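You operate a simulated robot arm through the tools that you are given. There is no shell and no other tool. Be economical: measure what you need, move in short steps, check, and stop when the job is done.

You are at the controls of a simulated robot arm. One attempt, no reset.

## Task
Put things in order on the black table top. At the end: the blue tube from the black table top stands where the orange sleeved block stood; the cream packing card (marked "Blue") is on the brown taped carton; the slim black block stands where the blue tube stood; the orange sleeved block is on the silver plate; whatever was shut is shut again. Leave all else as you found it, and nothing knocked over.
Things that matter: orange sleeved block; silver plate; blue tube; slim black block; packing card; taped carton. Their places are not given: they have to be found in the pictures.

Only the result counts: the job must be done as asked and must still hold three seconds after the hand-in. Knocking over, shifting, dropping, spilling or breaking anything else fails it.

## Robot
A 6-joint arm with a two-finger parallel gripper, fixed in place. Base frame: the origin is at the foot of the arm, x ahead of it, y to its left, z up; the work surface is at about z = 0. Readings come in mm, degrees, newtons and seconds.
With the tool pointing down near the work surface it reaches from about 140 to 580 mm from the base axis. Its first joint turns from -66.0 to 66.0 degrees. Payload 2.1 kg.
Tool frame: the origin (TCP) lies between the finger pads and is the grasp point; the fingertips stand 30 mm ahead of it; z points along the fingers, y is the line along which they close. Largest opening 94 mm; finger width 28, thickness 10; the body of the gripper, 50 by 96 mm, starts 55 mm behind the TCP.
Orientation is that of the tool frame in the base frame, as a unit quaternion [w, x, y, z]. With the fingers straight down and closing along the base's y, the tool's x points along the base's -x, its y along +y and its z along -z.

## Interface
- The arm moves only by the tool nudge_tool. Its argument "motion" is a list of rows, each an object of numbers (a shift or turn left out is 0, a gripper value left out holds the last): "x", "y", "z": the shift along the base's x, y, z in mm; "wx", "wy", "wz": the turn, a rotation vector about the base's x, y, z in degrees; "fingers": the opening, from 0 (shut) to 1 (fully open). In form: [{"x": .., "y": .., "z": .., "wx": .., "wy": .., "wz": .., "fingers": ..}, ...]. A call has 1 to 20 rows; each row shifts and turns the commanded pose from where the row before left it. Rows are played at 5 a second. More than 50 mm and 8.6 degrees between two rows, or a gripper value outside its range, and nothing of the call is played. Where a pose cannot be reached the arm comes as near as it can. A force on the tool above 40 N (or 10 N above the force at the start of the call, whichever is more), or a blocked arm, ends the call early, and 0.2 s more pass. Each finger travels about 72 mm/s and halts on what it meets, pressing with about 30 N; the grip force reading is that of the motor and also rises with nothing between the fingers. The clock runs only during rows and for 0.2 s after the last one: add rows that do not move to give the fingers time. It gives the time, the measured TCP pose, the force on the tool (base axes), the opening and the grip force at its end, in the units of the frame above (readings bear some noise).
- Cameras (640 x 400 px; columns grow to the right, rows downward): "scene" is fixed at [66.4, -395.9, 477.4]; the picture's right is [0.56, -0.83, 0.00], its down [-0.47, -0.32, -0.82] and it looks along [0.68, 0.46, -0.57] (base axes); focal length 214 px, centre (320, 200). "wrist" rides on the gripper at [-37, 0, -58] in the tool frame; the picture's right is [0.00, -1.00, 0.00], its down [0.97, 0.00, -0.24] and it looks along [0.24, 0.00, 0.97] (tool axes); focal length 218 px, centre (320, 200).
- camera(camera): a new picture of that camera. It takes no simulated time.
- pixel_to_xyz(camera, pixels): for up to 12 pixels [column, row] of the newest picture of that camera ("zoom" is the newest enlarged one), the place [x, y, z] in the base frame of the surface seen there, good to about 2 mm, but the place of the scene camera against the robot may be out by one fixed shift of up to 18 mm in any direction. It takes no simulated time.
- close_up(camera, box): a new picture of the part [left, top, right, bottom] of that camera's present view, enlarged. It takes no simulated time.
- finish_job(): hands the job in; it is judged then, once.

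Work in short steps. Measure before you move; look again where a grasp or a placing could have gone wrong, and mend it. You have 80 turns and 54 pictures in all, those below and enlarged ones among them. Open the gripper and draw the arm clear of the work before you hand the job in, unless the task says otherwise; then end with one line.

The tools are called as name(argument=value, ...) on one line, values as JSON. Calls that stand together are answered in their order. nudge_tool: Moves the arm, as the interface text tells. Its arguments: {"type":"object","properties":{"motion":{"type":"array","items":{"type":"object","properties":{"x":{"type":"number"},"y":{"type":"number"},"z":{"type":"number"},"wx":{"type":"number"},"wy":{"type":"number"},"wz":{"type":"number"},"fingers":{"type":"number"}}}}},"required":["motion"]} The other tools are called the same way: camera (camera) takes a picture; pixel_to_xyz (camera, pixels) gives the place of the surface under pixels of a picture; close_up (camera, box) takes an enlarged picture of a part of a camera's view; finish_job () hands the job in.

At the start:

```text
clock: 0.0
ee_pos: [270.3, 14.5, 367.4]
orientation: [0.001, 0.0, 1.0, 0.0]
force: [-0.5, -0.9, -0.2]
width: 94.3
grasp_force: 0.1
```

scene: 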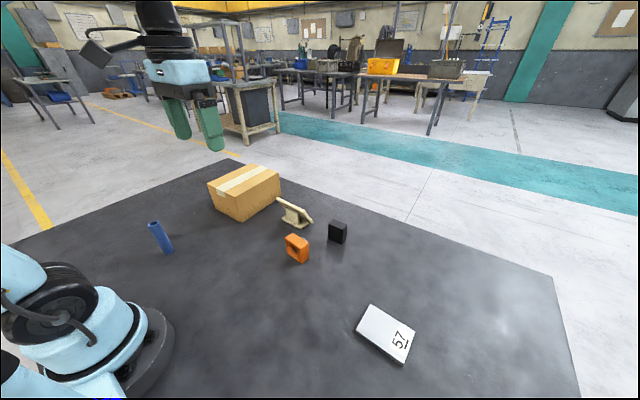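
wrist: 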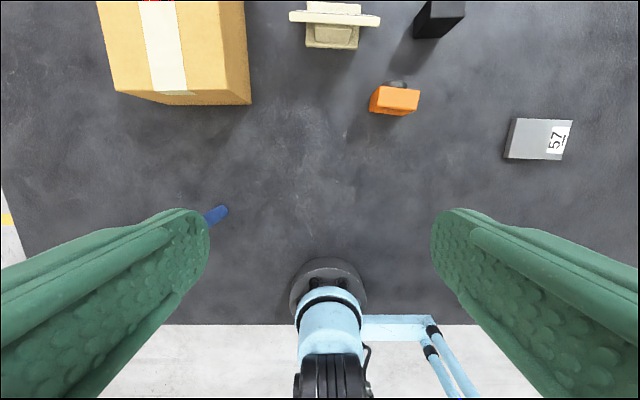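

The scene shows the tube at (160,237), orange block (297,248), black block (337,232), plate with "57" (387,333), carton (245,192), and a cream thing (295,213). I look closer at these.

close_up(camera="scene", box=[200, 150, 360, 270])

close_up(camera="wrist", box=[270, 0, 590, 200])

pixel_to_xyz(camera="wrist", pixels=[[218, 210], [384, 100], [400, 100], [394, 111], [540, 138], [335, 35], [335, 18], [440, 10], [170, 50], [395, 83], [330, 6], [430, 36]])

pixel_to_xyz(camera="scene", pixels=[[153, 224], [168, 250], [297, 238], [298, 255], [338, 224], [335, 237], [386, 333], [245, 180], [292, 208], [290, 220], [305, 220], [370, 306]])

```text
3.33 times, centred on (280, 210) of scene
```

zoom: 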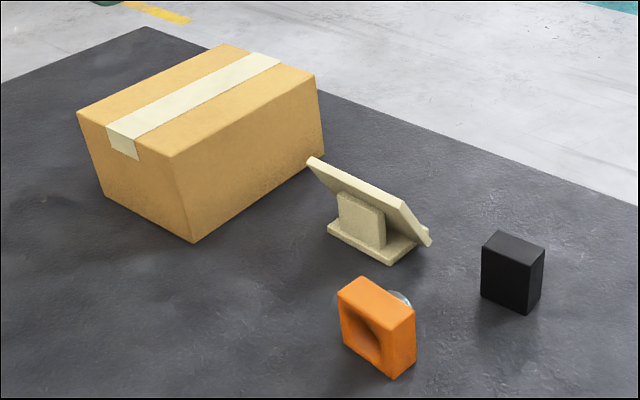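

```text
2.00 times, centred on (430, 100) of wrist
```

zoom: 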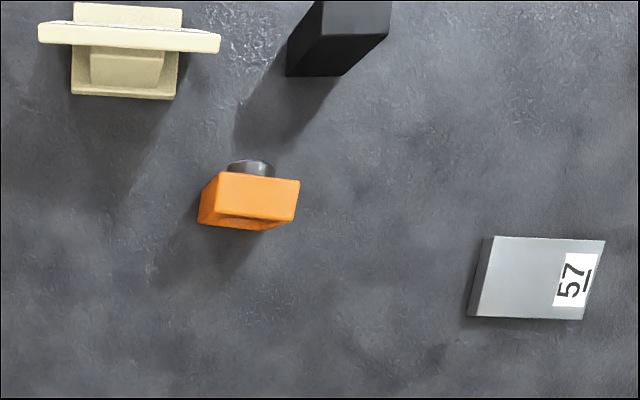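

```text
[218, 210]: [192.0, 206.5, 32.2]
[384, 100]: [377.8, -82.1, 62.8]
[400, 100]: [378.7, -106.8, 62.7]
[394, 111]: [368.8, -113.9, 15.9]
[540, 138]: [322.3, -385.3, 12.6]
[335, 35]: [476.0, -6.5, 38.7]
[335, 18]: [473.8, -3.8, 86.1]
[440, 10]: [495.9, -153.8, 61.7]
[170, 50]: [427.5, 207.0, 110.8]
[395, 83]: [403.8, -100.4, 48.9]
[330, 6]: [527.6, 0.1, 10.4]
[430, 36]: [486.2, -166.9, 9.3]
```

```text
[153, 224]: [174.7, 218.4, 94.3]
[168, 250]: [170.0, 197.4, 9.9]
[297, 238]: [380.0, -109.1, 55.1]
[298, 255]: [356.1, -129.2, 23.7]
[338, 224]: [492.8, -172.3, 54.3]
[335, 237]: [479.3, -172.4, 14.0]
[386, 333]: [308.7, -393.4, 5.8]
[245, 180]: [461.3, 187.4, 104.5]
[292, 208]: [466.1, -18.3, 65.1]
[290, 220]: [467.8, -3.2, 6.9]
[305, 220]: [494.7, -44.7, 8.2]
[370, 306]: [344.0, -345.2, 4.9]
```

Wrist places the orange block top near (378,-95,63), black block near (495,-160,62), plate near (322,-385,12), tube near (190,207). The cream card is not plainly visible; the cream stand's sloping board faces away, so I go above it to look.

nudge_tool(motion=[{"x": 40, "y": -15}, {"x": 40, "y": -15}, {"x": 40, "y": -15}, {"x": 40, "y": -15}, {"x": 30, "y": -10}, {}])

camera(camera="wrist")

```text
clock: 1.4
ee_pos: [454.0, -52.5, 363.2]
orientation: [0.001, 0.0, 1.0, 0.0]
force: [-0.1, 0.6, -0.2]
width: 94.0
grasp_force: 0.1
out of reach, approached as far as the arm can: row 5
```

```text
49 pictures are left
```

wrist: 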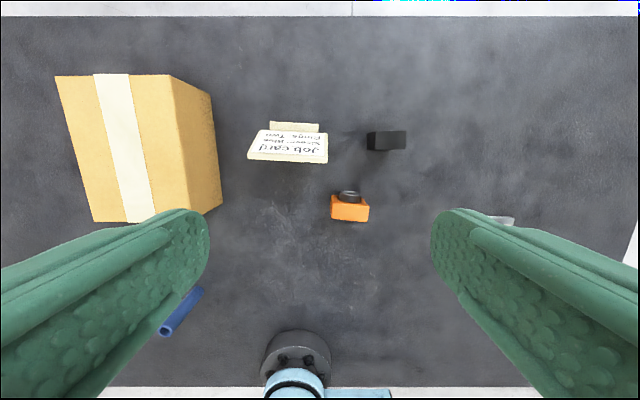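

The sloping board at (290,146) reads "Job card ... "; I enlarge it, and the two blocks.

close_up(camera="wrist", box=[240, 115, 340, 177])

close_up(camera="wrist", box=[320, 115, 440, 235])

close_up(camera="scene", box=[130, 200, 430, 390])

```text
6.40 times, centred on (290, 146) of wrist
```

zoom: 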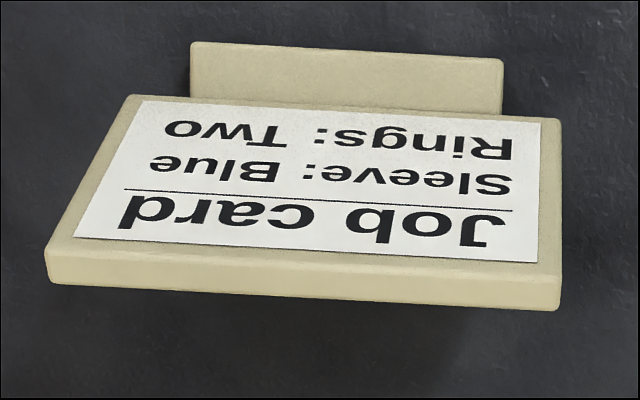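

```text
3.33 times, centred on (380, 175) of wrist
```

zoom: 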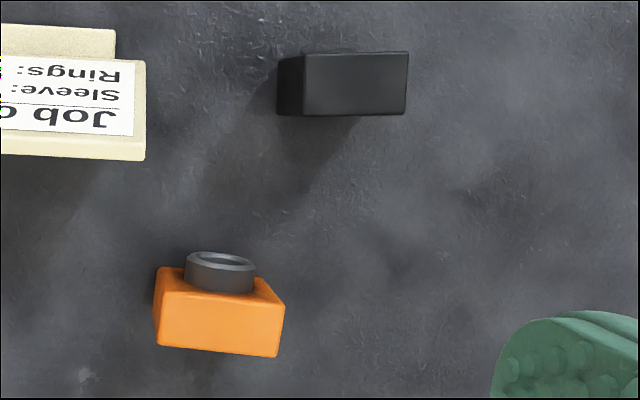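

```text
2.11 times, centred on (280, 295) of scene
```

zoom: 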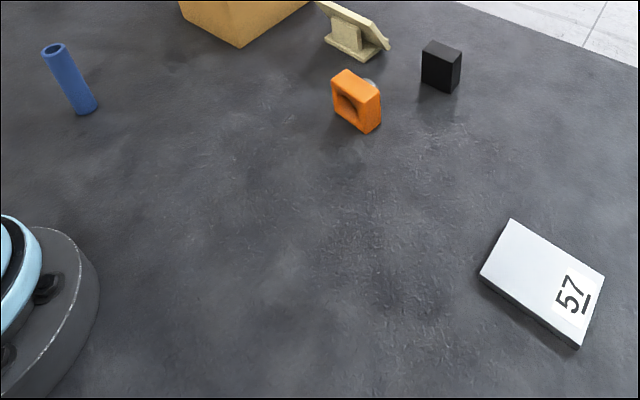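

The cream stand is the only card on the table and reads "Sleeve: Blue", so it is the packing card. I go lower over the orange block to measure it with the wrist camera.

nudge_tool(motion=[{"x": -30, "y": -15, "z": -35}, {"x": -30, "y": -15, "z": -35}, {"x": -30, "y": -12, "z": -35}, {"x": -14, "z": -35}, {}])

camera(camera="wrist")

```text
clock: 2.6
ee_pos: [349.8, -97.0, 221.2]
orientation: [0.001, -0.001, 1.0, -0.001]
force: [0.4, -0.8, -0.3]
width: 94.0
grasp_force: 0.0
```

```text
45 pictures are left
```

wrist: 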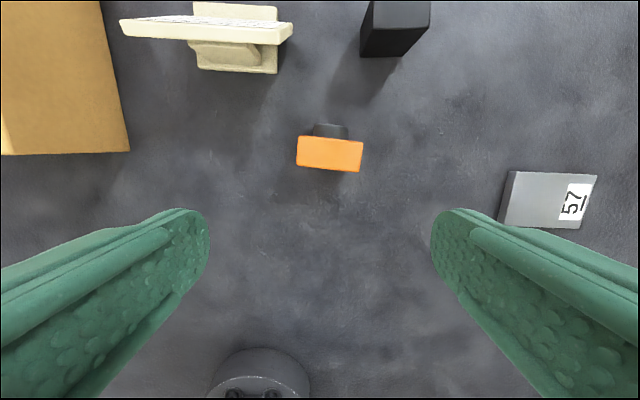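

The orange top spans corners (299,136)-(362,171), with the plate's corners at (510,171), (596,175), (578,229), (500,222). I measure both.

pixel_to_xyz(camera="wrist", pixels=[[300, 138], [361, 144], [357, 170], [298, 164], [330, 154], [330, 126], [518, 173], [594, 177], [578, 226], [508, 225], [545, 200], [375, 48]])

close_up(camera="wrist", box=[270, 100, 390, 190])

close_up(camera="wrist", box=[480, 150, 620, 240])

```text
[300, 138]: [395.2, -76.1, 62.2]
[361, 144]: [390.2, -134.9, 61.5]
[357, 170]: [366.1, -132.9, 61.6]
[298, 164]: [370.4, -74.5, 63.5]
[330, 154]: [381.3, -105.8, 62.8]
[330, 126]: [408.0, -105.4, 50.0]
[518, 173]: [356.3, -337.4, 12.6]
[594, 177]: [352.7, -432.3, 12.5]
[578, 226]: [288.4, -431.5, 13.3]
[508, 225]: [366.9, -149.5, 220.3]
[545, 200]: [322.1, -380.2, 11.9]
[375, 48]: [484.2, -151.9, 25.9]
```

```text
4.44 times, centred on (330, 145) of wrist
```

zoom: 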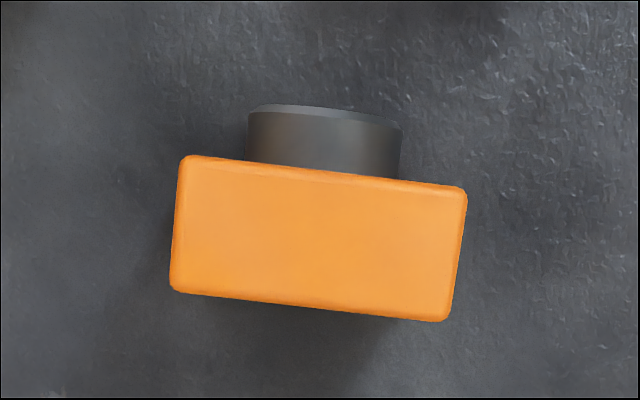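

```text
4.44 times, centred on (550, 195) of wrist
```

zoom: 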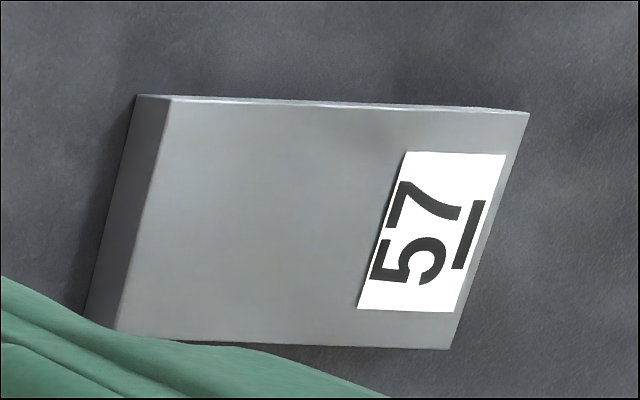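

Orange block: centre (380.5,-104.6), 59 x 25 mm, 63 high, turned about -4.4°. I go down over it with open fingers, closing along its 59 mm width.

nudge_tool(motion=[{"x": 15, "y": -4, "z": -40, "wz": -4.4}, {"x": 15.7, "y": -3.6, "z": -40}, {"z": -40}, {"z": -35}, {"z": -24}, {}])

close_up(camera="scene", box=[220, 180, 380, 280])

```text
clock: 4.0
ee_pos: [380.7, -105.4, 41.6]
orientation: [0.0, 0.038, 0.999, 0.0]
force: [-1.6, 0.2, -0.4]
width: 94.3
grasp_force: 0.0
```

```text
4.00 times, centred on (300, 230) of scene
```

zoom: 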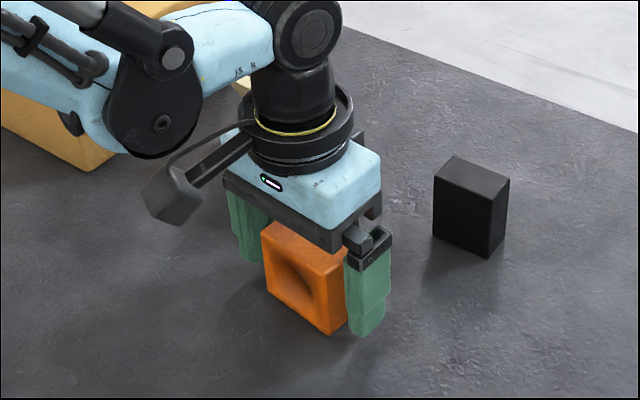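

The fingers straddle the block properly. I close and lift a little.

nudge_tool(motion=[{"fingers": 0.3}, {}, {}, {"z": 15}, {"z": 30}, {}])

close_up(camera="scene", box=[220, 160, 380, 280])

```text
clock: 5.4
ee_pos: [382.1, -102.9, 88.8]
orientation: [0.0, 0.039, 0.999, 0.0]
force: [0.1, -0.4, -3.5]
width: 68.3
grasp_force: 29.7
```

```text
3.33 times, centred on (300, 220) of scene
```

zoom: 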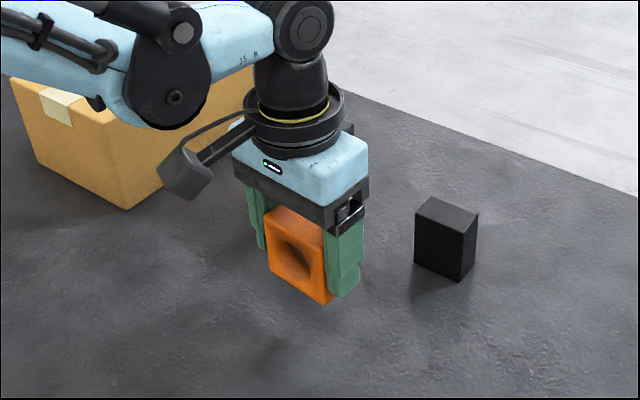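

Block is held (68 mm, 3.5 N). I carry it over the plate at (322,-382), staying high, then look.

nudge_tool(motion=[{"z": 30}, {"x": -10, "y": -46}, {"x": -10, "y": -46}, {"x": -10, "y": -46}, {"x": -10, "y": -46}, {"x": -10, "y": -46}, {"x": -10, "y": -47, "wz": 2}, {}])

camera(camera="wrist")

camera(camera="scene")

```text
clock: 7.2
ee_pos: [322.0, -380.1, 115.1]
orientation: [0.0, 0.021, 1.0, 0.001]
force: [0.2, 0.5, -2.9]
width: 68.3
grasp_force: 29.8
```

```text
40 pictures are left
```

wrist: 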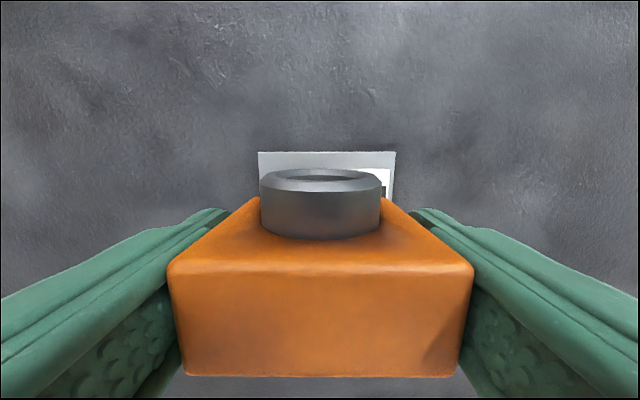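

```text
39 pictures are left
```

scene: 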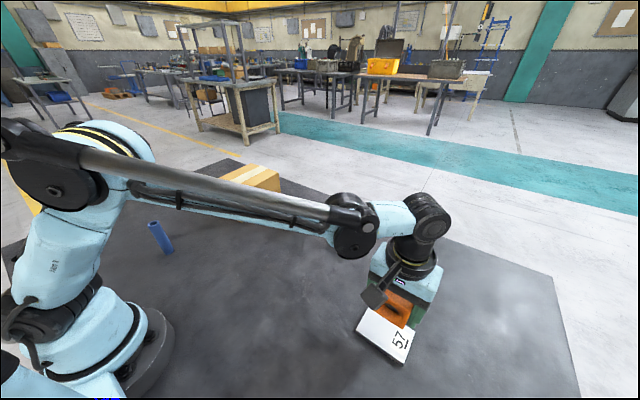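

Plate's far edge (259..394, 152) is centred about the block. I measure that edge to confirm the centring.

pixel_to_xyz(camera="wrist", pixels=[[262, 156], [391, 155], [320, 320], [190, 310], [455, 310], [320, 178]])

```text
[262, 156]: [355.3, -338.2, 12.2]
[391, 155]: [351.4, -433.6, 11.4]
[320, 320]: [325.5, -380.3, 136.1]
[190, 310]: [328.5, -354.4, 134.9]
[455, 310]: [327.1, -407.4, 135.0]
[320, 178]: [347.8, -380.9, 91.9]
```

The plate centre is about (321,-385), so I trim by (-3,-4) and lower to about 1 mm above contact, watching force.

nudge_tool(motion=[{"x": -3, "y": -4, "z": -25}, {"z": -20}, {"z": -10}, {"z": -4}, {}])

```text
clock: 8.4
ee_pos: [320.1, -384.3, 57.0]
orientation: [0.001, 0.02, 1.0, 0.0]
force: [-1.4, 0.2, -3.1]
width: 68.1
grasp_force: 30.1
```

nudge_tool(motion=[{"z": -1.5}, {"z": -1}, {"z": -0.7}, {}])

close_up(camera="scene", box=[330, 240, 470, 370])

```text
clock: 9.4
ee_pos: [318.4, -384.5, 55.4]
orientation: [0.001, 0.022, 1.0, 0.0]
force: [-0.2, 0.3, -4.1]
width: 68.2
grasp_force: 30.0
```

```text
3.08 times, centred on (400, 305) of scene
```

zoom: 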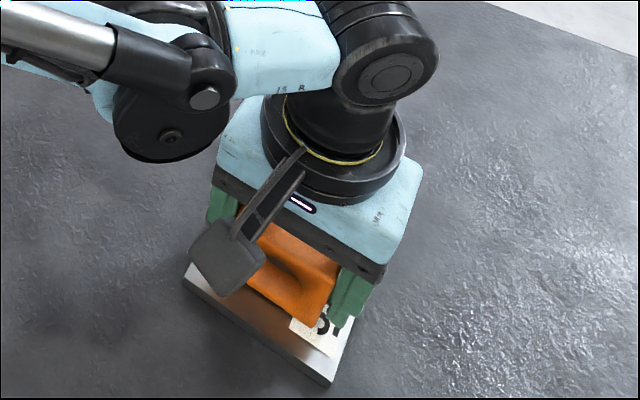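

No contact yet (force still the block's weight). I lower on in half-millimetre steps.

nudge_tool(motion=[{"z": -0.6}, {"z": -0.6}, {"z": -0.6}, {}])

```text
clock: 10.4
ee_pos: [319.3, -383.9, 54.5]
orientation: [0.001, 0.02, 1.0, 0.001]
force: [1.2, -0.1, 8.5]
width: 68.2
grasp_force: 30.1
```

Contact: the force has turned to +8.5 N. I release gently and lift straight up.

nudge_tool(motion=[{"z": 0.4, "fingers": 0.85}, {"fingers": 1}, {}, {"z": 25}, {"z": 40}, {"z": 45}, {"z": 45}, {}])

camera(camera="wrist")

```text
clock: 12.2
ee_pos: [320.3, -383.7, 207.3]
orientation: [0.001, 0.021, 1.0, 0.0]
force: [0.7, -0.2, -0.2]
width: 94.0
grasp_force: 0.0
```

```text
37 pictures are left
```

wrist: 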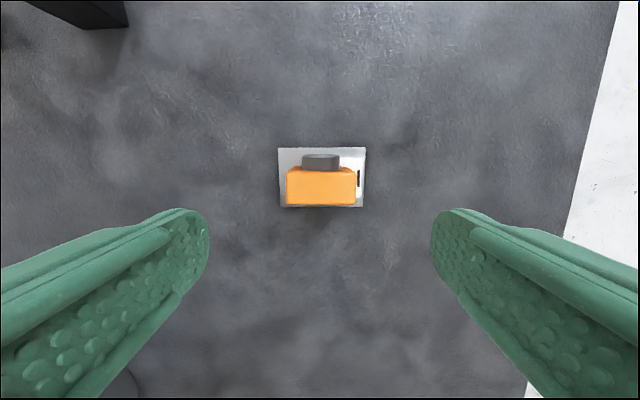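

The orange block stands on the plate at (320,180). Now I travel to above the blue tube near (188,207).

nudge_tool(motion=[{"z": 30}, {"x": -10.5, "y": 45.2}, {"x": -10.5, "y": 45.2}, {"x": -10.5, "y": 45.2}, {"x": -10.5, "y": 45.2}, {"x": -10.5, "y": 45.2}, {"x": -10.5, "y": 45.2}, {"x": -10.5, "y": 45.2}, {"x": -10.5, "y": 45.2}, {"x": -10.5, "y": 45.2}, {"x": -10.5, "y": 45.2}, {"x": -10.5, "y": 45.2}, {"x": -10.5, "y": 45.2}, {"x": -10.5, "y": 45.2}, {}])

camera(camera="wrist")

```text
clock: 15.4
ee_pos: [184.4, 207.0, 239.5]
orientation: [0.001, 0.021, 1.0, 0.0]
force: [-0.1, -0.9, 0.7]
width: 94.2
grasp_force: 0.0
```

```text
36 pictures are left
```

wrist: 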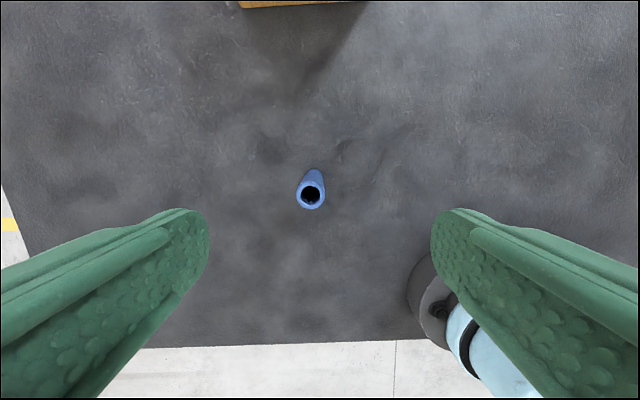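

The tube's rim is at (311,194) and it stands upright. I measure the rim.

close_up(camera="wrist", box=[280, 155, 344, 219])

pixel_to_xyz(camera="wrist", pixels=[[300, 187], [322, 187], [300, 200], [321, 200], [311, 206], [310, 183], [311, 194], [313, 175]])

```text
6.25 times, centred on (312, 187) of wrist
```

zoom: 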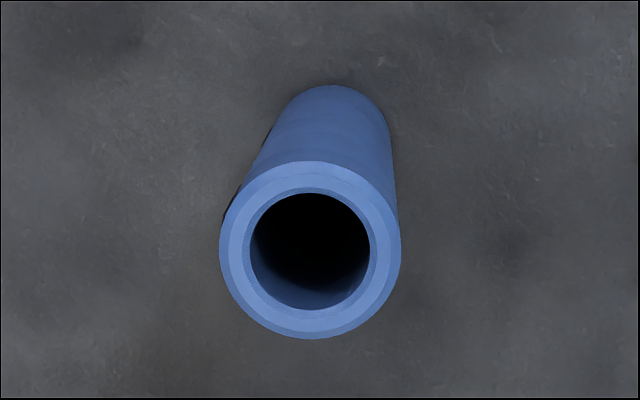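

```text
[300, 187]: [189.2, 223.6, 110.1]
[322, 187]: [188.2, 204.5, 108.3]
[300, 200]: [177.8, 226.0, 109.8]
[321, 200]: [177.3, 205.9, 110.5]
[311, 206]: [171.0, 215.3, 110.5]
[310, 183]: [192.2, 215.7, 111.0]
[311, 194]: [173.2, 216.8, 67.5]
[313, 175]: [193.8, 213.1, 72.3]
```

Tube: centre (181.7,215), top z 110, diameter about 25. I descend with open fingers to z 72 around it.

nudge_tool(motion=[{"x": -2.7, "y": 8, "z": -35}, {"z": -40}, {"z": -40}, {"z": -35}, {"z": -17.5}, {}])

camera(camera="wrist")

```text
clock: 16.8
ee_pos: [180.1, 209.6, 72.1]
orientation: [0.0, 0.02, 1.0, 0.0]
force: [-0.3, 0.7, 0.1]
width: 94.1
grasp_force: 0.0
```

```text
34 pictures are left
```

wrist: 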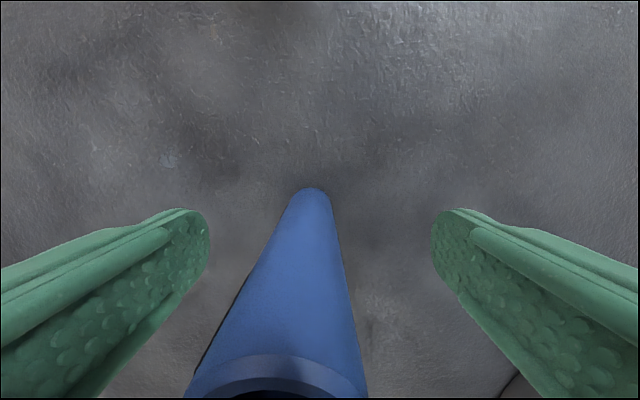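

The tube appears a bit left of the fingers' midline (rim at about (278,375)); I measure its surface to correct.

pixel_to_xyz(camera="wrist", pixels=[[256, 280], [342, 280], [300, 280], [283, 220], [333, 220], [210, 370], [350, 365], [280, 360]])

nudge_tool(motion=[{}])

```text
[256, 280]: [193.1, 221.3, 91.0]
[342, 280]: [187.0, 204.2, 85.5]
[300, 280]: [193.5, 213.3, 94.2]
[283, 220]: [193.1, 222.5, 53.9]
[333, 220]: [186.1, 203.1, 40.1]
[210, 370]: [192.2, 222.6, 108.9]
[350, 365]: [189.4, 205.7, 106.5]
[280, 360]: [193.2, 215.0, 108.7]
```

```text
clock: 17.2
ee_pos: [179.8, 208.9, 71.6]
orientation: [0.001, 0.021, 1.0, 0.0]
force: [0.9, -0.1, 0.0]
width: 94.2
grasp_force: 0.1
```

Tube centre is near (181.3,213.8) while the TCP is at (180,209.3): I shift by (+1.3,+4.5), then close.

nudge_tool(motion=[{"x": 1.3, "y": 4.5}, {}, {"fingers": 0.1}, {}, {}, {}])

camera(camera="wrist")

```text
clock: 18.6
ee_pos: [179.6, 214.8, 71.1]
orientation: [0.001, 0.021, 1.0, 0.001]
force: [0.3, 1.6, 0.9]
width: 25.6
grasp_force: 30.2
```

```text
33 pictures are left
```

wrist: 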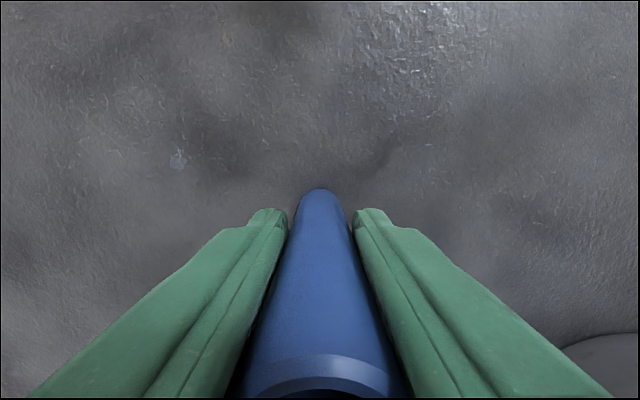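

The tube is held (25.6 mm) and centred. I lift it and carry it toward the orange block's old place (380.5,-104.6).

nudge_tool(motion=[{"z": 20}, {"z": 40}, {"z": 40}, {"x": 24.9, "y": -39.9}, {"x": 24.9, "y": -39.9}, {"x": 24.9, "y": -39.9}, {"x": 24.9, "y": -39.9}, {"x": 24.9, "y": -39.9}, {"x": 24.9, "y": -39.9}, {"x": 24.9, "y": -39.9}, {"x": 24.9, "y": -39.9}, {}, {}])

camera(camera="wrist")

camera(camera="scene")

```text
clock: 21.4
ee_pos: [381.5, -102.5, 172.7]
orientation: [0.0, 0.021, 1.0, 0.0]
force: [-0.1, 0.2, -2.6]
width: 25.5
grasp_force: 29.6
```

```text
32 pictures are left
```

wrist: 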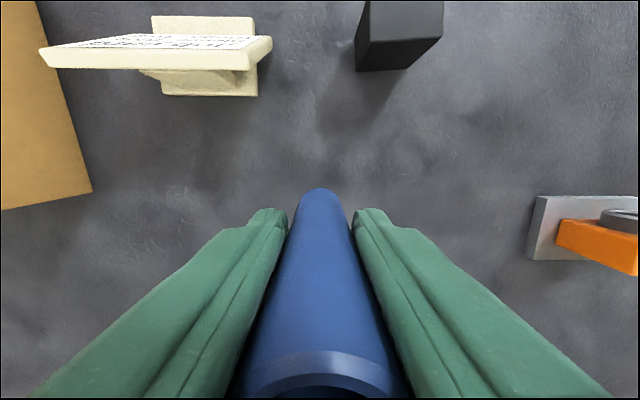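

```text
31 pictures are left
```

scene: 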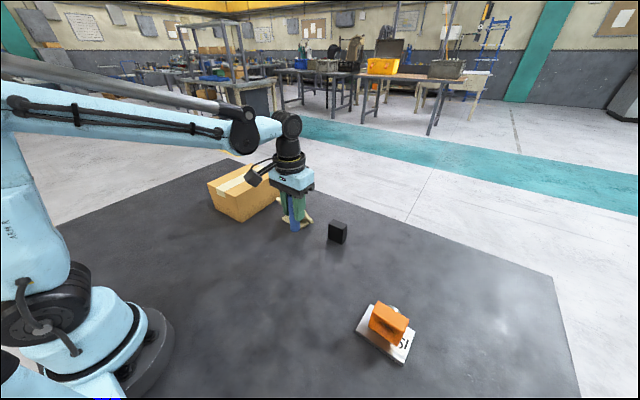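

All in place over (380,-104). I lower to just above the table.

nudge_tool(motion=[{"z": -40}, {"z": -35}, {"z": -17}, {"z": -5}, {}])

```text
clock: 22.6
ee_pos: [381.2, -103.3, 74.1]
orientation: [0.0, 0.021, 1.0, -0.001]
force: [0.1, -0.2, -2.8]
width: 25.5
grasp_force: 29.7
```

nudge_tool(motion=[{"z": -0.8}, {"z": -0.7}, {"z": -0.6}, {"z": -0.5}, {}])

```text
clock: 23.8
ee_pos: [379.8, -103.3, 73.1]
orientation: [0.001, 0.021, 1.0, 0.0]
force: [-0.6, -0.3, -2.6]
width: 25.3
grasp_force: 30.1
```

No contact yet; I continue down in small steps.

nudge_tool(motion=[{"z": -0.6}, {"z": -0.5}, {"z": -0.5}, {}])

```text
clock: 24.8
ee_pos: [379.9, -103.5, 71.4]
orientation: [0.002, 0.021, 1.0, 0.001]
force: [1.0, 0.2, 19.4]
width: 25.3
grasp_force: 29.6
```

Contact (+19 N). I back off a touch, open slowly and rise straight up.

nudge_tool(motion=[{"z": 0.5}, {"fingers": 0.4}, {"fingers": 0.7}, {"fingers": 1}, {}, {"z": 40}, {"z": 45}, {"z": 45}, {}])

camera(camera="wrist")

```text
clock: 26.8
ee_pos: [381.7, -102.6, 200.8]
orientation: [0.001, 0.021, 1.0, 0.0]
force: [0.5, 0.3, 0.3]
width: 94.0
grasp_force: 0.1
```

```text
30 pictures are left
```

wrist: 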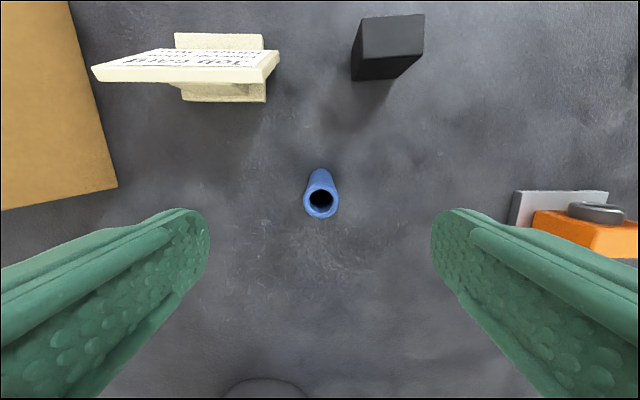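

The tube stands at (321,200). Now I measure the black block's top, and move above it for a better view.

pixel_to_xyz(camera="wrist", pixels=[[311, 203], [333, 203], [321, 216], [320, 188], [364, 19], [422, 17], [421, 55], [365, 57], [370, 74]])

nudge_tool(motion=[{"x": 27, "y": -15}, {"x": 27, "y": -15}, {"x": 27, "y": -15}, {"x": 20, "y": -12}, {}])

camera(camera="wrist")

```text
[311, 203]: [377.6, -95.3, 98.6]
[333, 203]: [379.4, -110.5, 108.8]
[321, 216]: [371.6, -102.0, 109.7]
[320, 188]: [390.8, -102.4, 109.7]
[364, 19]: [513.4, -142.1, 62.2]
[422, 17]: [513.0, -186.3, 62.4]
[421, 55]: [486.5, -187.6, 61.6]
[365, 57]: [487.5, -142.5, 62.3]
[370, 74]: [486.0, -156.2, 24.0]
```

```text
clock: 28.0
ee_pos: [480.0, -160.8, 201.0]
orientation: [0.001, 0.021, 1.0, 0.0]
force: [-0.7, -0.4, -0.3]
width: 94.1
grasp_force: 0.0
```

```text
29 pictures are left
```

wrist: 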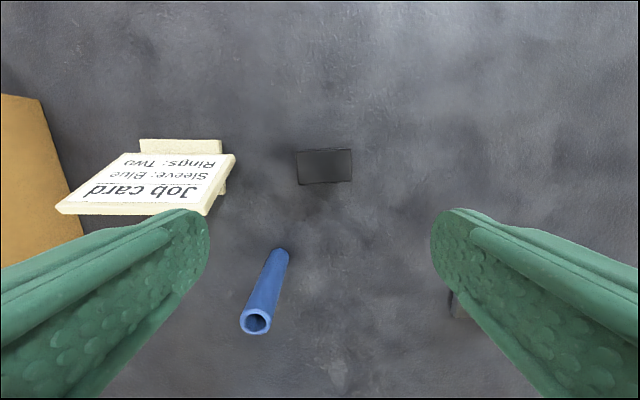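

Black block top is now at (297..352, 148..185). I measure its corners and the stand's features too.

pixel_to_xyz(camera="wrist", pixels=[[299, 153], [350, 150], [350, 181], [302, 183], [325, 167], [130, 156], [232, 156], [202, 212], [64, 209], [143, 142], [218, 142], [230, 185]])

close_up(camera="wrist", box=[280, 130, 370, 200])

```text
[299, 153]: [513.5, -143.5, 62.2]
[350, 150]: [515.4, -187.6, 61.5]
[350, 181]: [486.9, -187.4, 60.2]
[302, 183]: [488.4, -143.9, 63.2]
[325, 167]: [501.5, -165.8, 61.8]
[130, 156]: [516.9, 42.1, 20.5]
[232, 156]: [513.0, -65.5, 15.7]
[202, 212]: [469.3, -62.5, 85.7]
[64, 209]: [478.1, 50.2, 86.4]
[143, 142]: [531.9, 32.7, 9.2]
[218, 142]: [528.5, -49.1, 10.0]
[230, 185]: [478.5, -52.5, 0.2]
```

```text
5.71 times, centred on (325, 165) of wrist
```

zoom: 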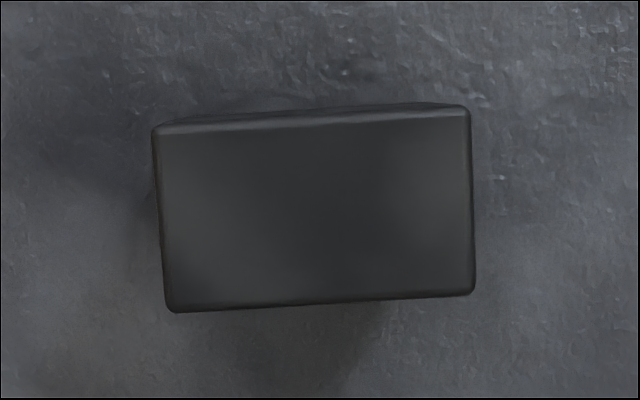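

Black block: centre (501,-165.7), 46 x 29, 62 high, nearly square to the axes. I descend over it.

nudge_tool(motion=[{"x": 21, "y": -5, "z": -20, "wz": 3}, {"z": -40}, {"z": -40}, {"z": -35}, {"z": -24}, {}])

camera(camera="wrist")

```text
clock: 29.4
ee_pos: [502.9, -164.2, 43.5]
orientation: [0.001, -0.005, 1.0, 0.0]
force: [-0.3, -1.0, 0.5]
width: 94.0
grasp_force: 0.0
```

```text
27 pictures are left
```

wrist: 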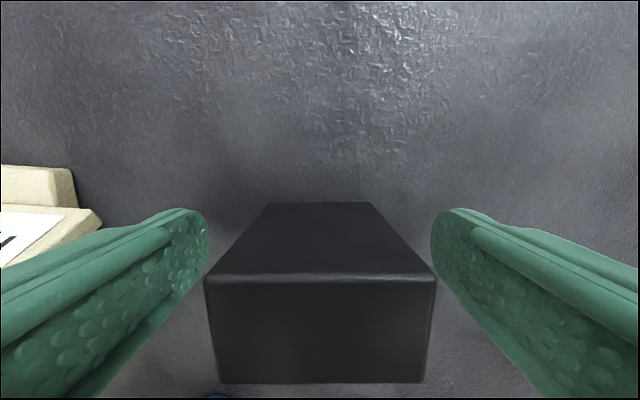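

The block is centred between the fingers and parallel to them. I close and lift slightly.

nudge_tool(motion=[{"fingers": 0.2}, {}, {}, {}, {"z": 20}, {}])

```text
clock: 30.8
ee_pos: [502.0, -164.3, 64.4]
orientation: [0.001, -0.005, 1.0, -0.001]
force: [-1.1, 0.8, -2.4]
width: 54.1
grasp_force: 30.3
```

Block held (54 mm, lifted). I raise it well clear of everything and carry it to the tube's old place (181.3,214.2).

nudge_tool(motion=[{"z": 45}, {"z": 45}, {"z": 40}, {"x": -29.15, "y": 34.4}, {"x": -29.15, "y": 34.4}, {"x": -29.15, "y": 34.4}, {"x": -29.15, "y": 34.4}, {"x": -29.15, "y": 34.4}, {"x": -29.15, "y": 34.4}, {"x": -29.15, "y": 34.4}, {"x": -29.15, "y": 34.4}, {"x": -29.15, "y": 34.4}, {"x": -29.15, "y": 34.4}, {"x": -29.15, "y": 34.4}, {}, {}])

```text
clock: 34.2
ee_pos: [182.1, 214.5, 190.2]
orientation: [0.001, -0.005, 1.0, 0.0]
force: [0.1, 0.6, -2.8]
width: 54.4
grasp_force: 30.1
```

Above the spot. I lower to just over the table.

nudge_tool(motion=[{"z": -45}, {"z": -45}, {"z": -38}, {"z": -15}, {}, {}])

nudge_tool(motion=[{"z": -1}, {"z": -0.8}, {"z": -0.6}, {}])

```text
clock: 35.6
ee_pos: [183.6, 212.9, 48.3]
orientation: [0.001, -0.006, 1.0, 0.0]
force: [0.2, 0.2, -2.4]
width: 53.7
grasp_force: 30.2
```

```text
clock: 36.6
ee_pos: [183.1, 213.0, 47.0]
orientation: [0.0, -0.006, 1.0, 0.0]
force: [-0.4, 0.0, -3.1]
width: 54.1
grasp_force: 30.0
```

No contact yet; I go on down.

nudge_tool(motion=[{"z": -1}, {"z": -0.8}, {"z": -0.6}, {}])

nudge_tool(motion=[{"z": -0.6}, {"z": -0.6}, {}])

```text
clock: 37.6
ee_pos: [183.5, 213.3, 44.1]
orientation: [0.001, -0.006, 1.0, 0.0]
force: [1.1, 0.4, -2.6]
width: 54.2
grasp_force: 29.7
```

```text
clock: 38.4
ee_pos: [182.1, 212.9, 44.7]
orientation: [0.001, -0.005, 1.0, 0.001]
force: [-0.1, -2.0, 20.1]
width: 54.1
grasp_force: 30.2
```

Contact at +20 N. I back off slightly, release, and rise.

nudge_tool(motion=[{"z": 0.5}, {"fingers": 0.7}, {"fingers": 1}, {}, {}, {"z": 40}, {"z": 45}, {"z": 45}, {"z": 30}, {}])

camera(camera="wrist")

```text
clock: 40.6
ee_pos: [180.8, 211.5, 203.6]
orientation: [0.001, -0.006, 1.0, 0.0]
force: [0.3, 0.0, -0.1]
width: 94.4
grasp_force: 0.1
```

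```text
26 pictures are left
```

wrist: 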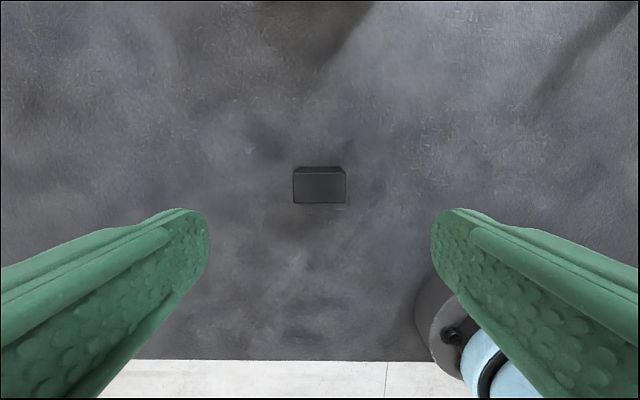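

pixel_to_xyz(camera="wrist", pixels=[[295, 175], [344, 175], [344, 200], [296, 200]])

nudge_tool(motion=[{"x": 30, "y": -24, "z": 30}, {"x": 38, "y": -28, "z": 15}, {"x": 38, "y": -28, "z": 15}, {"x": 38, "y": -28}, {"x": 38, "y": -28}, {"x": 38, "y": -28}, {"x": 38, "y": -28}, {}, {}])

camera(camera="wrist")

```text
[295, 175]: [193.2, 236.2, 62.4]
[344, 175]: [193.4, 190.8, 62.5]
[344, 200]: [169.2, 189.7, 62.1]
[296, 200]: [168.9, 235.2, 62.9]
```

```text
clock: 42.6
ee_pos: [438.9, 19.3, 265.3]
orientation: [0.001, -0.006, 1.0, 0.0]
force: [0.2, -0.8, 1.4]
width: 93.9
grasp_force: 0.0
```

```text
25 pictures are left
```

wrist: 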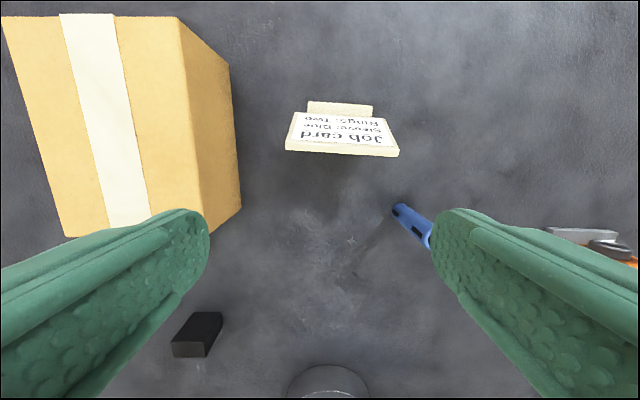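

The black block stands centred at (181.2,213). For the card stand I now need its profile: enlarge the scene view and measure the wrist view.

close_up(camera="scene", box=[268, 185, 332, 235])

pixel_to_xyz(camera="wrist", pixels=[[296, 113], [384, 120], [396, 149], [290, 144], [288, 149], [340, 116], [340, 135], [340, 148], [340, 152], [312, 106], [370, 108], [340, 104]])

close_up(camera="wrist", box=[270, 90, 420, 184])

```text
8.00 times, centred on (300, 210) of scene
```

zoom: 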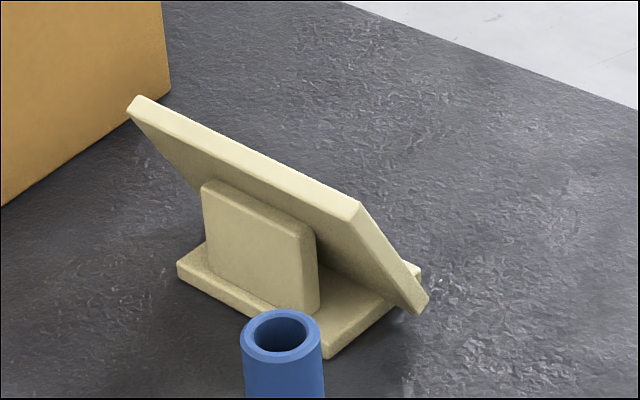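

```text
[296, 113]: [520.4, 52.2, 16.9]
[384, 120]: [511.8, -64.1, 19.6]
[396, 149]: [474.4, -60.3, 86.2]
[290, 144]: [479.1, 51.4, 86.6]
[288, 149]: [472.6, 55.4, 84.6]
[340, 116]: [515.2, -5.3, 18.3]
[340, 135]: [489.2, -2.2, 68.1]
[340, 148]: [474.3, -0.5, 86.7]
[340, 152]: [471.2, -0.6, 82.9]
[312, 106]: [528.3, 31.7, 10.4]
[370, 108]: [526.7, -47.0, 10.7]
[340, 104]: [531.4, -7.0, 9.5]
```

```text
4.26 times, centred on (345, 137) of wrist
```

zoom: 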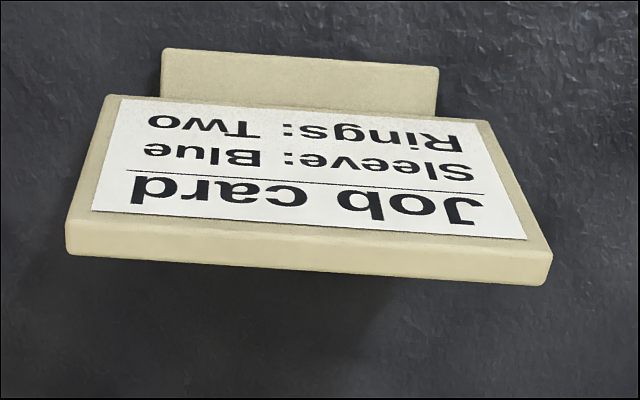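

I measure the stand's back (post, base edge, upper edge) in the scene view, with the tube rim as calibration.

pixel_to_xyz(camera="scene", pixels=[[286.2, 208.8], [298, 214.5], [291.2, 212], [291.2, 216], [291.2, 221], [288, 222], [291.2, 203.2], [303.5, 211.8], [300, 211.8], [295.4, 224.3], [295.4, 229.8], [309, 216]])

```text
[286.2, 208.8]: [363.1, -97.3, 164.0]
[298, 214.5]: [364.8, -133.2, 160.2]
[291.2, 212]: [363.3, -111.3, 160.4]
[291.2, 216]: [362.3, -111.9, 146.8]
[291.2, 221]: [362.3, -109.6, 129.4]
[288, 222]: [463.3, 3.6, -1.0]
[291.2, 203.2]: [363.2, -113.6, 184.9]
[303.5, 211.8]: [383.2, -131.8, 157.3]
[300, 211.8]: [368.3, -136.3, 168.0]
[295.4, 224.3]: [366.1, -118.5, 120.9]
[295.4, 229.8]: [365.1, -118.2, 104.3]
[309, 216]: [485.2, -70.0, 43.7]
```

Those pixels referred to an older picture; I take a fresh scene picture and repeat.

camera(camera="scene")

pixel_to_xyz(camera="scene", pixels=[[286.2, 208.8], [298, 214.5], [291.2, 212], [291.2, 216], [291.2, 221], [288, 222], [291.2, 203.2], [303.5, 211.8], [300, 211.8], [295.4, 224.3], [295.4, 229.8], [309, 216]])

```text
22 pictures are left
```

scene: 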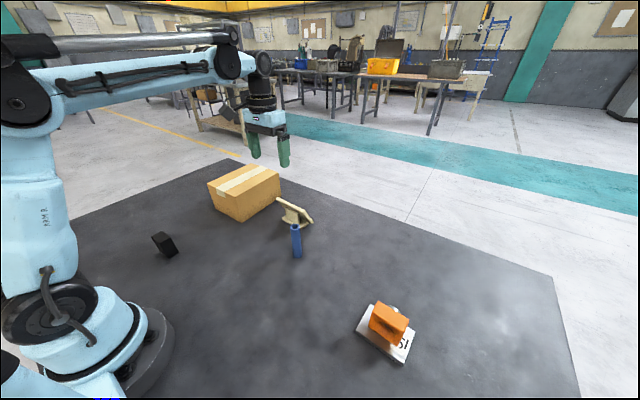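

```text
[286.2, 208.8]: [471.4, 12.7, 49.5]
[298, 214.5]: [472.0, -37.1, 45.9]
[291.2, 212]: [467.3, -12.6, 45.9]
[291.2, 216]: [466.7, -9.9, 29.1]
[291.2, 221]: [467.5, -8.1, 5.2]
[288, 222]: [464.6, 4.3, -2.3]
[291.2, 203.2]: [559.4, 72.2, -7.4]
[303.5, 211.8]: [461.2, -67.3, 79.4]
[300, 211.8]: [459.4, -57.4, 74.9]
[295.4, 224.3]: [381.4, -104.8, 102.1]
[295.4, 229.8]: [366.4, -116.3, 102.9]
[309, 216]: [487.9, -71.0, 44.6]
```

With the tube rim as reference, the scene shift is about (+7,+8,+7): the post's back face is at x≈474 up to z≈57, and the board (8 mm thick) slopes from (478,87) to (518,18), i.e. 30° from vertical. I will pinch the board's upper edge along its slope, so I first yaw the tool by about +87° up here.

nudge_tool(motion=[{"wz": 7.9}, {"wz": 7.9}, {"wz": 7.9}, {"wz": 7.9}, {"wz": 7.9}, {"wz": 7.9}, {"wz": 7.9}, {"wz": 7.9}, {"wz": 7.9}, {"wz": 7.9}, {"wz": 7.8}, {}])

```text
clock: 45.2
ee_pos: [440.2, 21.4, 264.7]
orientation: [0.0, -0.692, 0.722, 0.0]
force: [0.5, -0.3, -0.2]
width: 94.0
grasp_force: 0.1
```

Yaw is right. Now the tilt of -30° about the board's y axis, moving to (425,-5,~200) with the fingers at half opening.

nudge_tool(motion=[{"wx": -0.33, "wy": -7.6, "x": -4, "y": -7, "z": -10, "fingers": 0.5}, {"wx": -0.33, "wy": -7.6, "x": -4, "y": -7, "z": -15}, {"wx": -0.33, "wy": -7.6, "x": -4, "y": -7, "z": -20}, {"wx": -0.33, "wy": -7.5, "x": -3, "y": -5, "z": -20}, {}, {}])

camera(camera="wrist")

close_up(camera="scene", box=[200, 90, 360, 250])

```text
clock: 46.6
ee_pos: [427.1, -7.6, 199.9]
orientation: [0.18, -0.668, 0.697, -0.188]
force: [-0.1, 0.9, 0.4]
width: 47.0
grasp_force: 0.0
```

```text
21 pictures are left
```

wrist: 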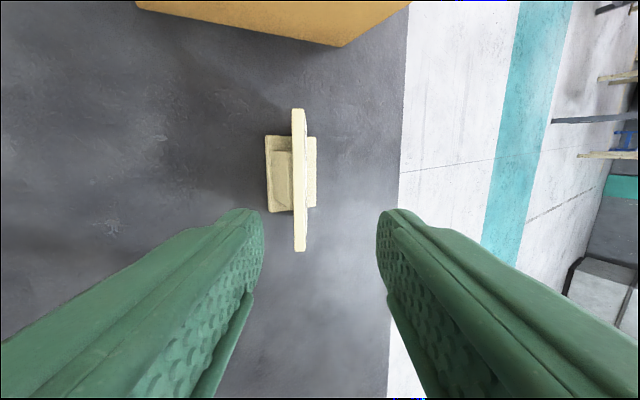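

```text
2.50 times, centred on (280, 170) of scene
```

zoom: 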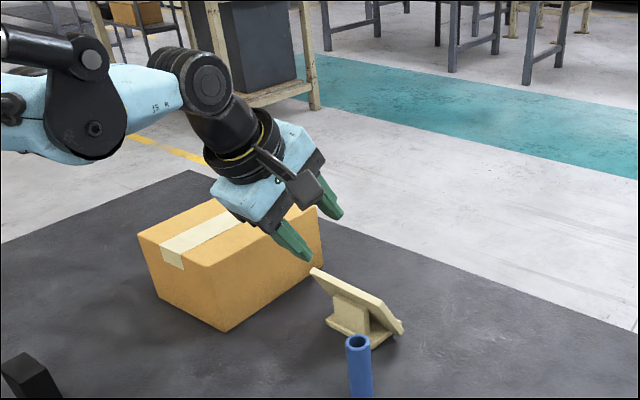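

The board is seen exactly edge-on at column 299, rows 108-251, so the tilt and yaw fit. I measure its edge.

pixel_to_xyz(camera="wrist", pixels=[[297, 113], [299, 145], [299, 180], [299, 215], [299, 247], [294, 180], [304, 180], [283, 160], [280, 203], [272, 175], [311, 175]])

close_up(camera="wrist", box=[250, 95, 350, 260])

```text
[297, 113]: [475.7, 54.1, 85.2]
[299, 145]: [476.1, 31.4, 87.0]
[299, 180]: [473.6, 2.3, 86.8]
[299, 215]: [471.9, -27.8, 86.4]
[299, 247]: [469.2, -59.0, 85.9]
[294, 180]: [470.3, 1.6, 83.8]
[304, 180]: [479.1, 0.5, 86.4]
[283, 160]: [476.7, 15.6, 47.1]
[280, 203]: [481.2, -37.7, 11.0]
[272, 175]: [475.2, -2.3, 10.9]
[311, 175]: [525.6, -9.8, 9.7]
```

```text
2.42 times, centred on (300, 178) of wrist
```

zoom: 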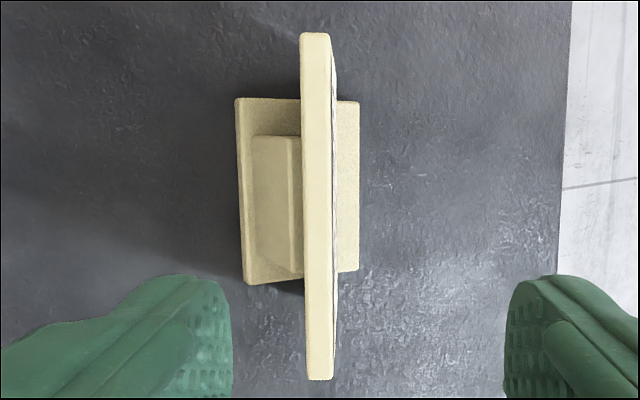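

Edge mid at about (474.3,-5,85.5). I go to a pre-grasp 50 mm back along the tool axis and check.

nudge_tool(motion=[{"x": 6, "y": 2, "z": -25}, {"x": 6, "y": 2, "z": -25}, {"x": 4.1, "z": -10.9}, {}, {}])

camera(camera="wrist")

```text
clock: 47.8
ee_pos: [442.1, -1.4, 136.5]
orientation: [0.181, -0.668, 0.697, -0.188]
force: [0.1, 0.3, -0.3]
width: 46.9
grasp_force: 0.0
```

```text
18 pictures are left
```

wrist: 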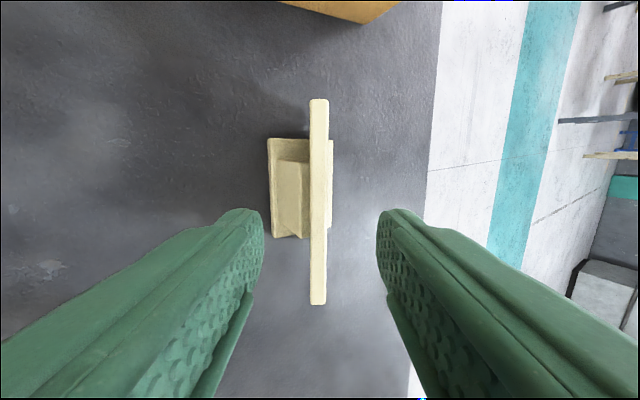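

The board is at column 318, on the midline. I advance along the tool axis, in two rows, to straddle the upper edge by about 18 mm.

nudge_tool(motion=[{"x": 8.5, "y": -1, "z": -14}, {"x": 8.5, "y": -1, "z": -14}, {"x": 8, "y": -1, "z": -12.5}, {}, {}])

camera(camera="wrist")

close_up(camera="scene", box=[230, 140, 350, 240])

```text
clock: 49.0
ee_pos: [466.9, -4.2, 97.6]
orientation: [0.181, -0.667, 0.698, -0.188]
force: [0.4, -1.0, 0.3]
width: 47.1
grasp_force: 0.1
```

```text
17 pictures are left
```

wrist: 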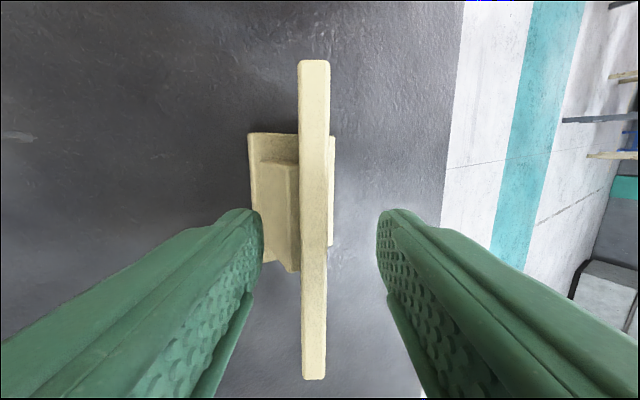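

```text
4.00 times, centred on (290, 190) of scene
```

zoom: 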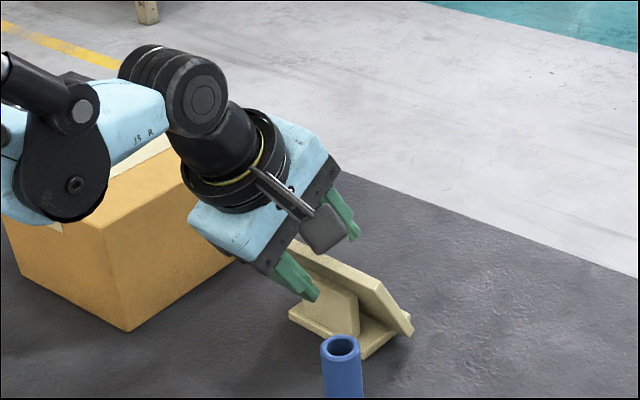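

The board is at about column 314, a bit behind the midline. I measure the edge at the fingers' rows to correct.

pixel_to_xyz(camera="wrist", pixels=[[302, 250], [314, 250], [326, 250], [303, 320], [314, 320], [325, 320], [278, 180], [285, 165]])

```text
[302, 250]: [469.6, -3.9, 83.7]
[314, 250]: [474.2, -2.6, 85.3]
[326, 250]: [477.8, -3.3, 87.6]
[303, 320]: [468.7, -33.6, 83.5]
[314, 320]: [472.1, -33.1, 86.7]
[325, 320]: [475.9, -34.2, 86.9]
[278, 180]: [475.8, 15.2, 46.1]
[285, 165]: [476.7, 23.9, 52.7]
```

Edge mid is about 1.5 mm behind the midline; I correct (and go 2 mm deeper), then close in steps.

nudge_tool(motion=[{"x": -0.3, "z": -2.5}, {}, {"fingers": 0.25}, {"fingers": 0.15}, {}])

camera(camera="wrist")

```text
clock: 50.2
ee_pos: [466.1, -4.8, 94.8]
orientation: [0.182, -0.667, 0.698, -0.189]
force: [-0.2, 0.8, -0.3]
width: 14.0
grasp_force: 0.0
```

```text
15 pictures are left
```

wrist: 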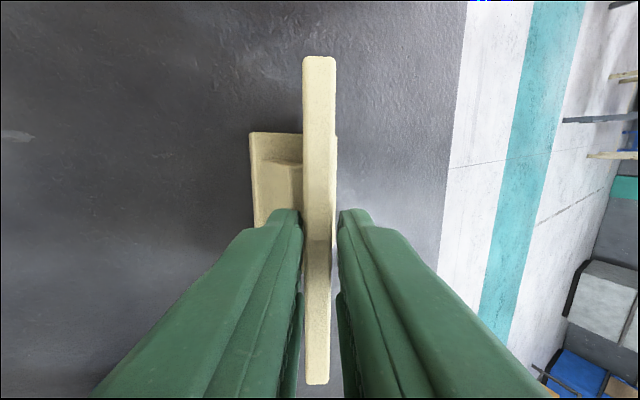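

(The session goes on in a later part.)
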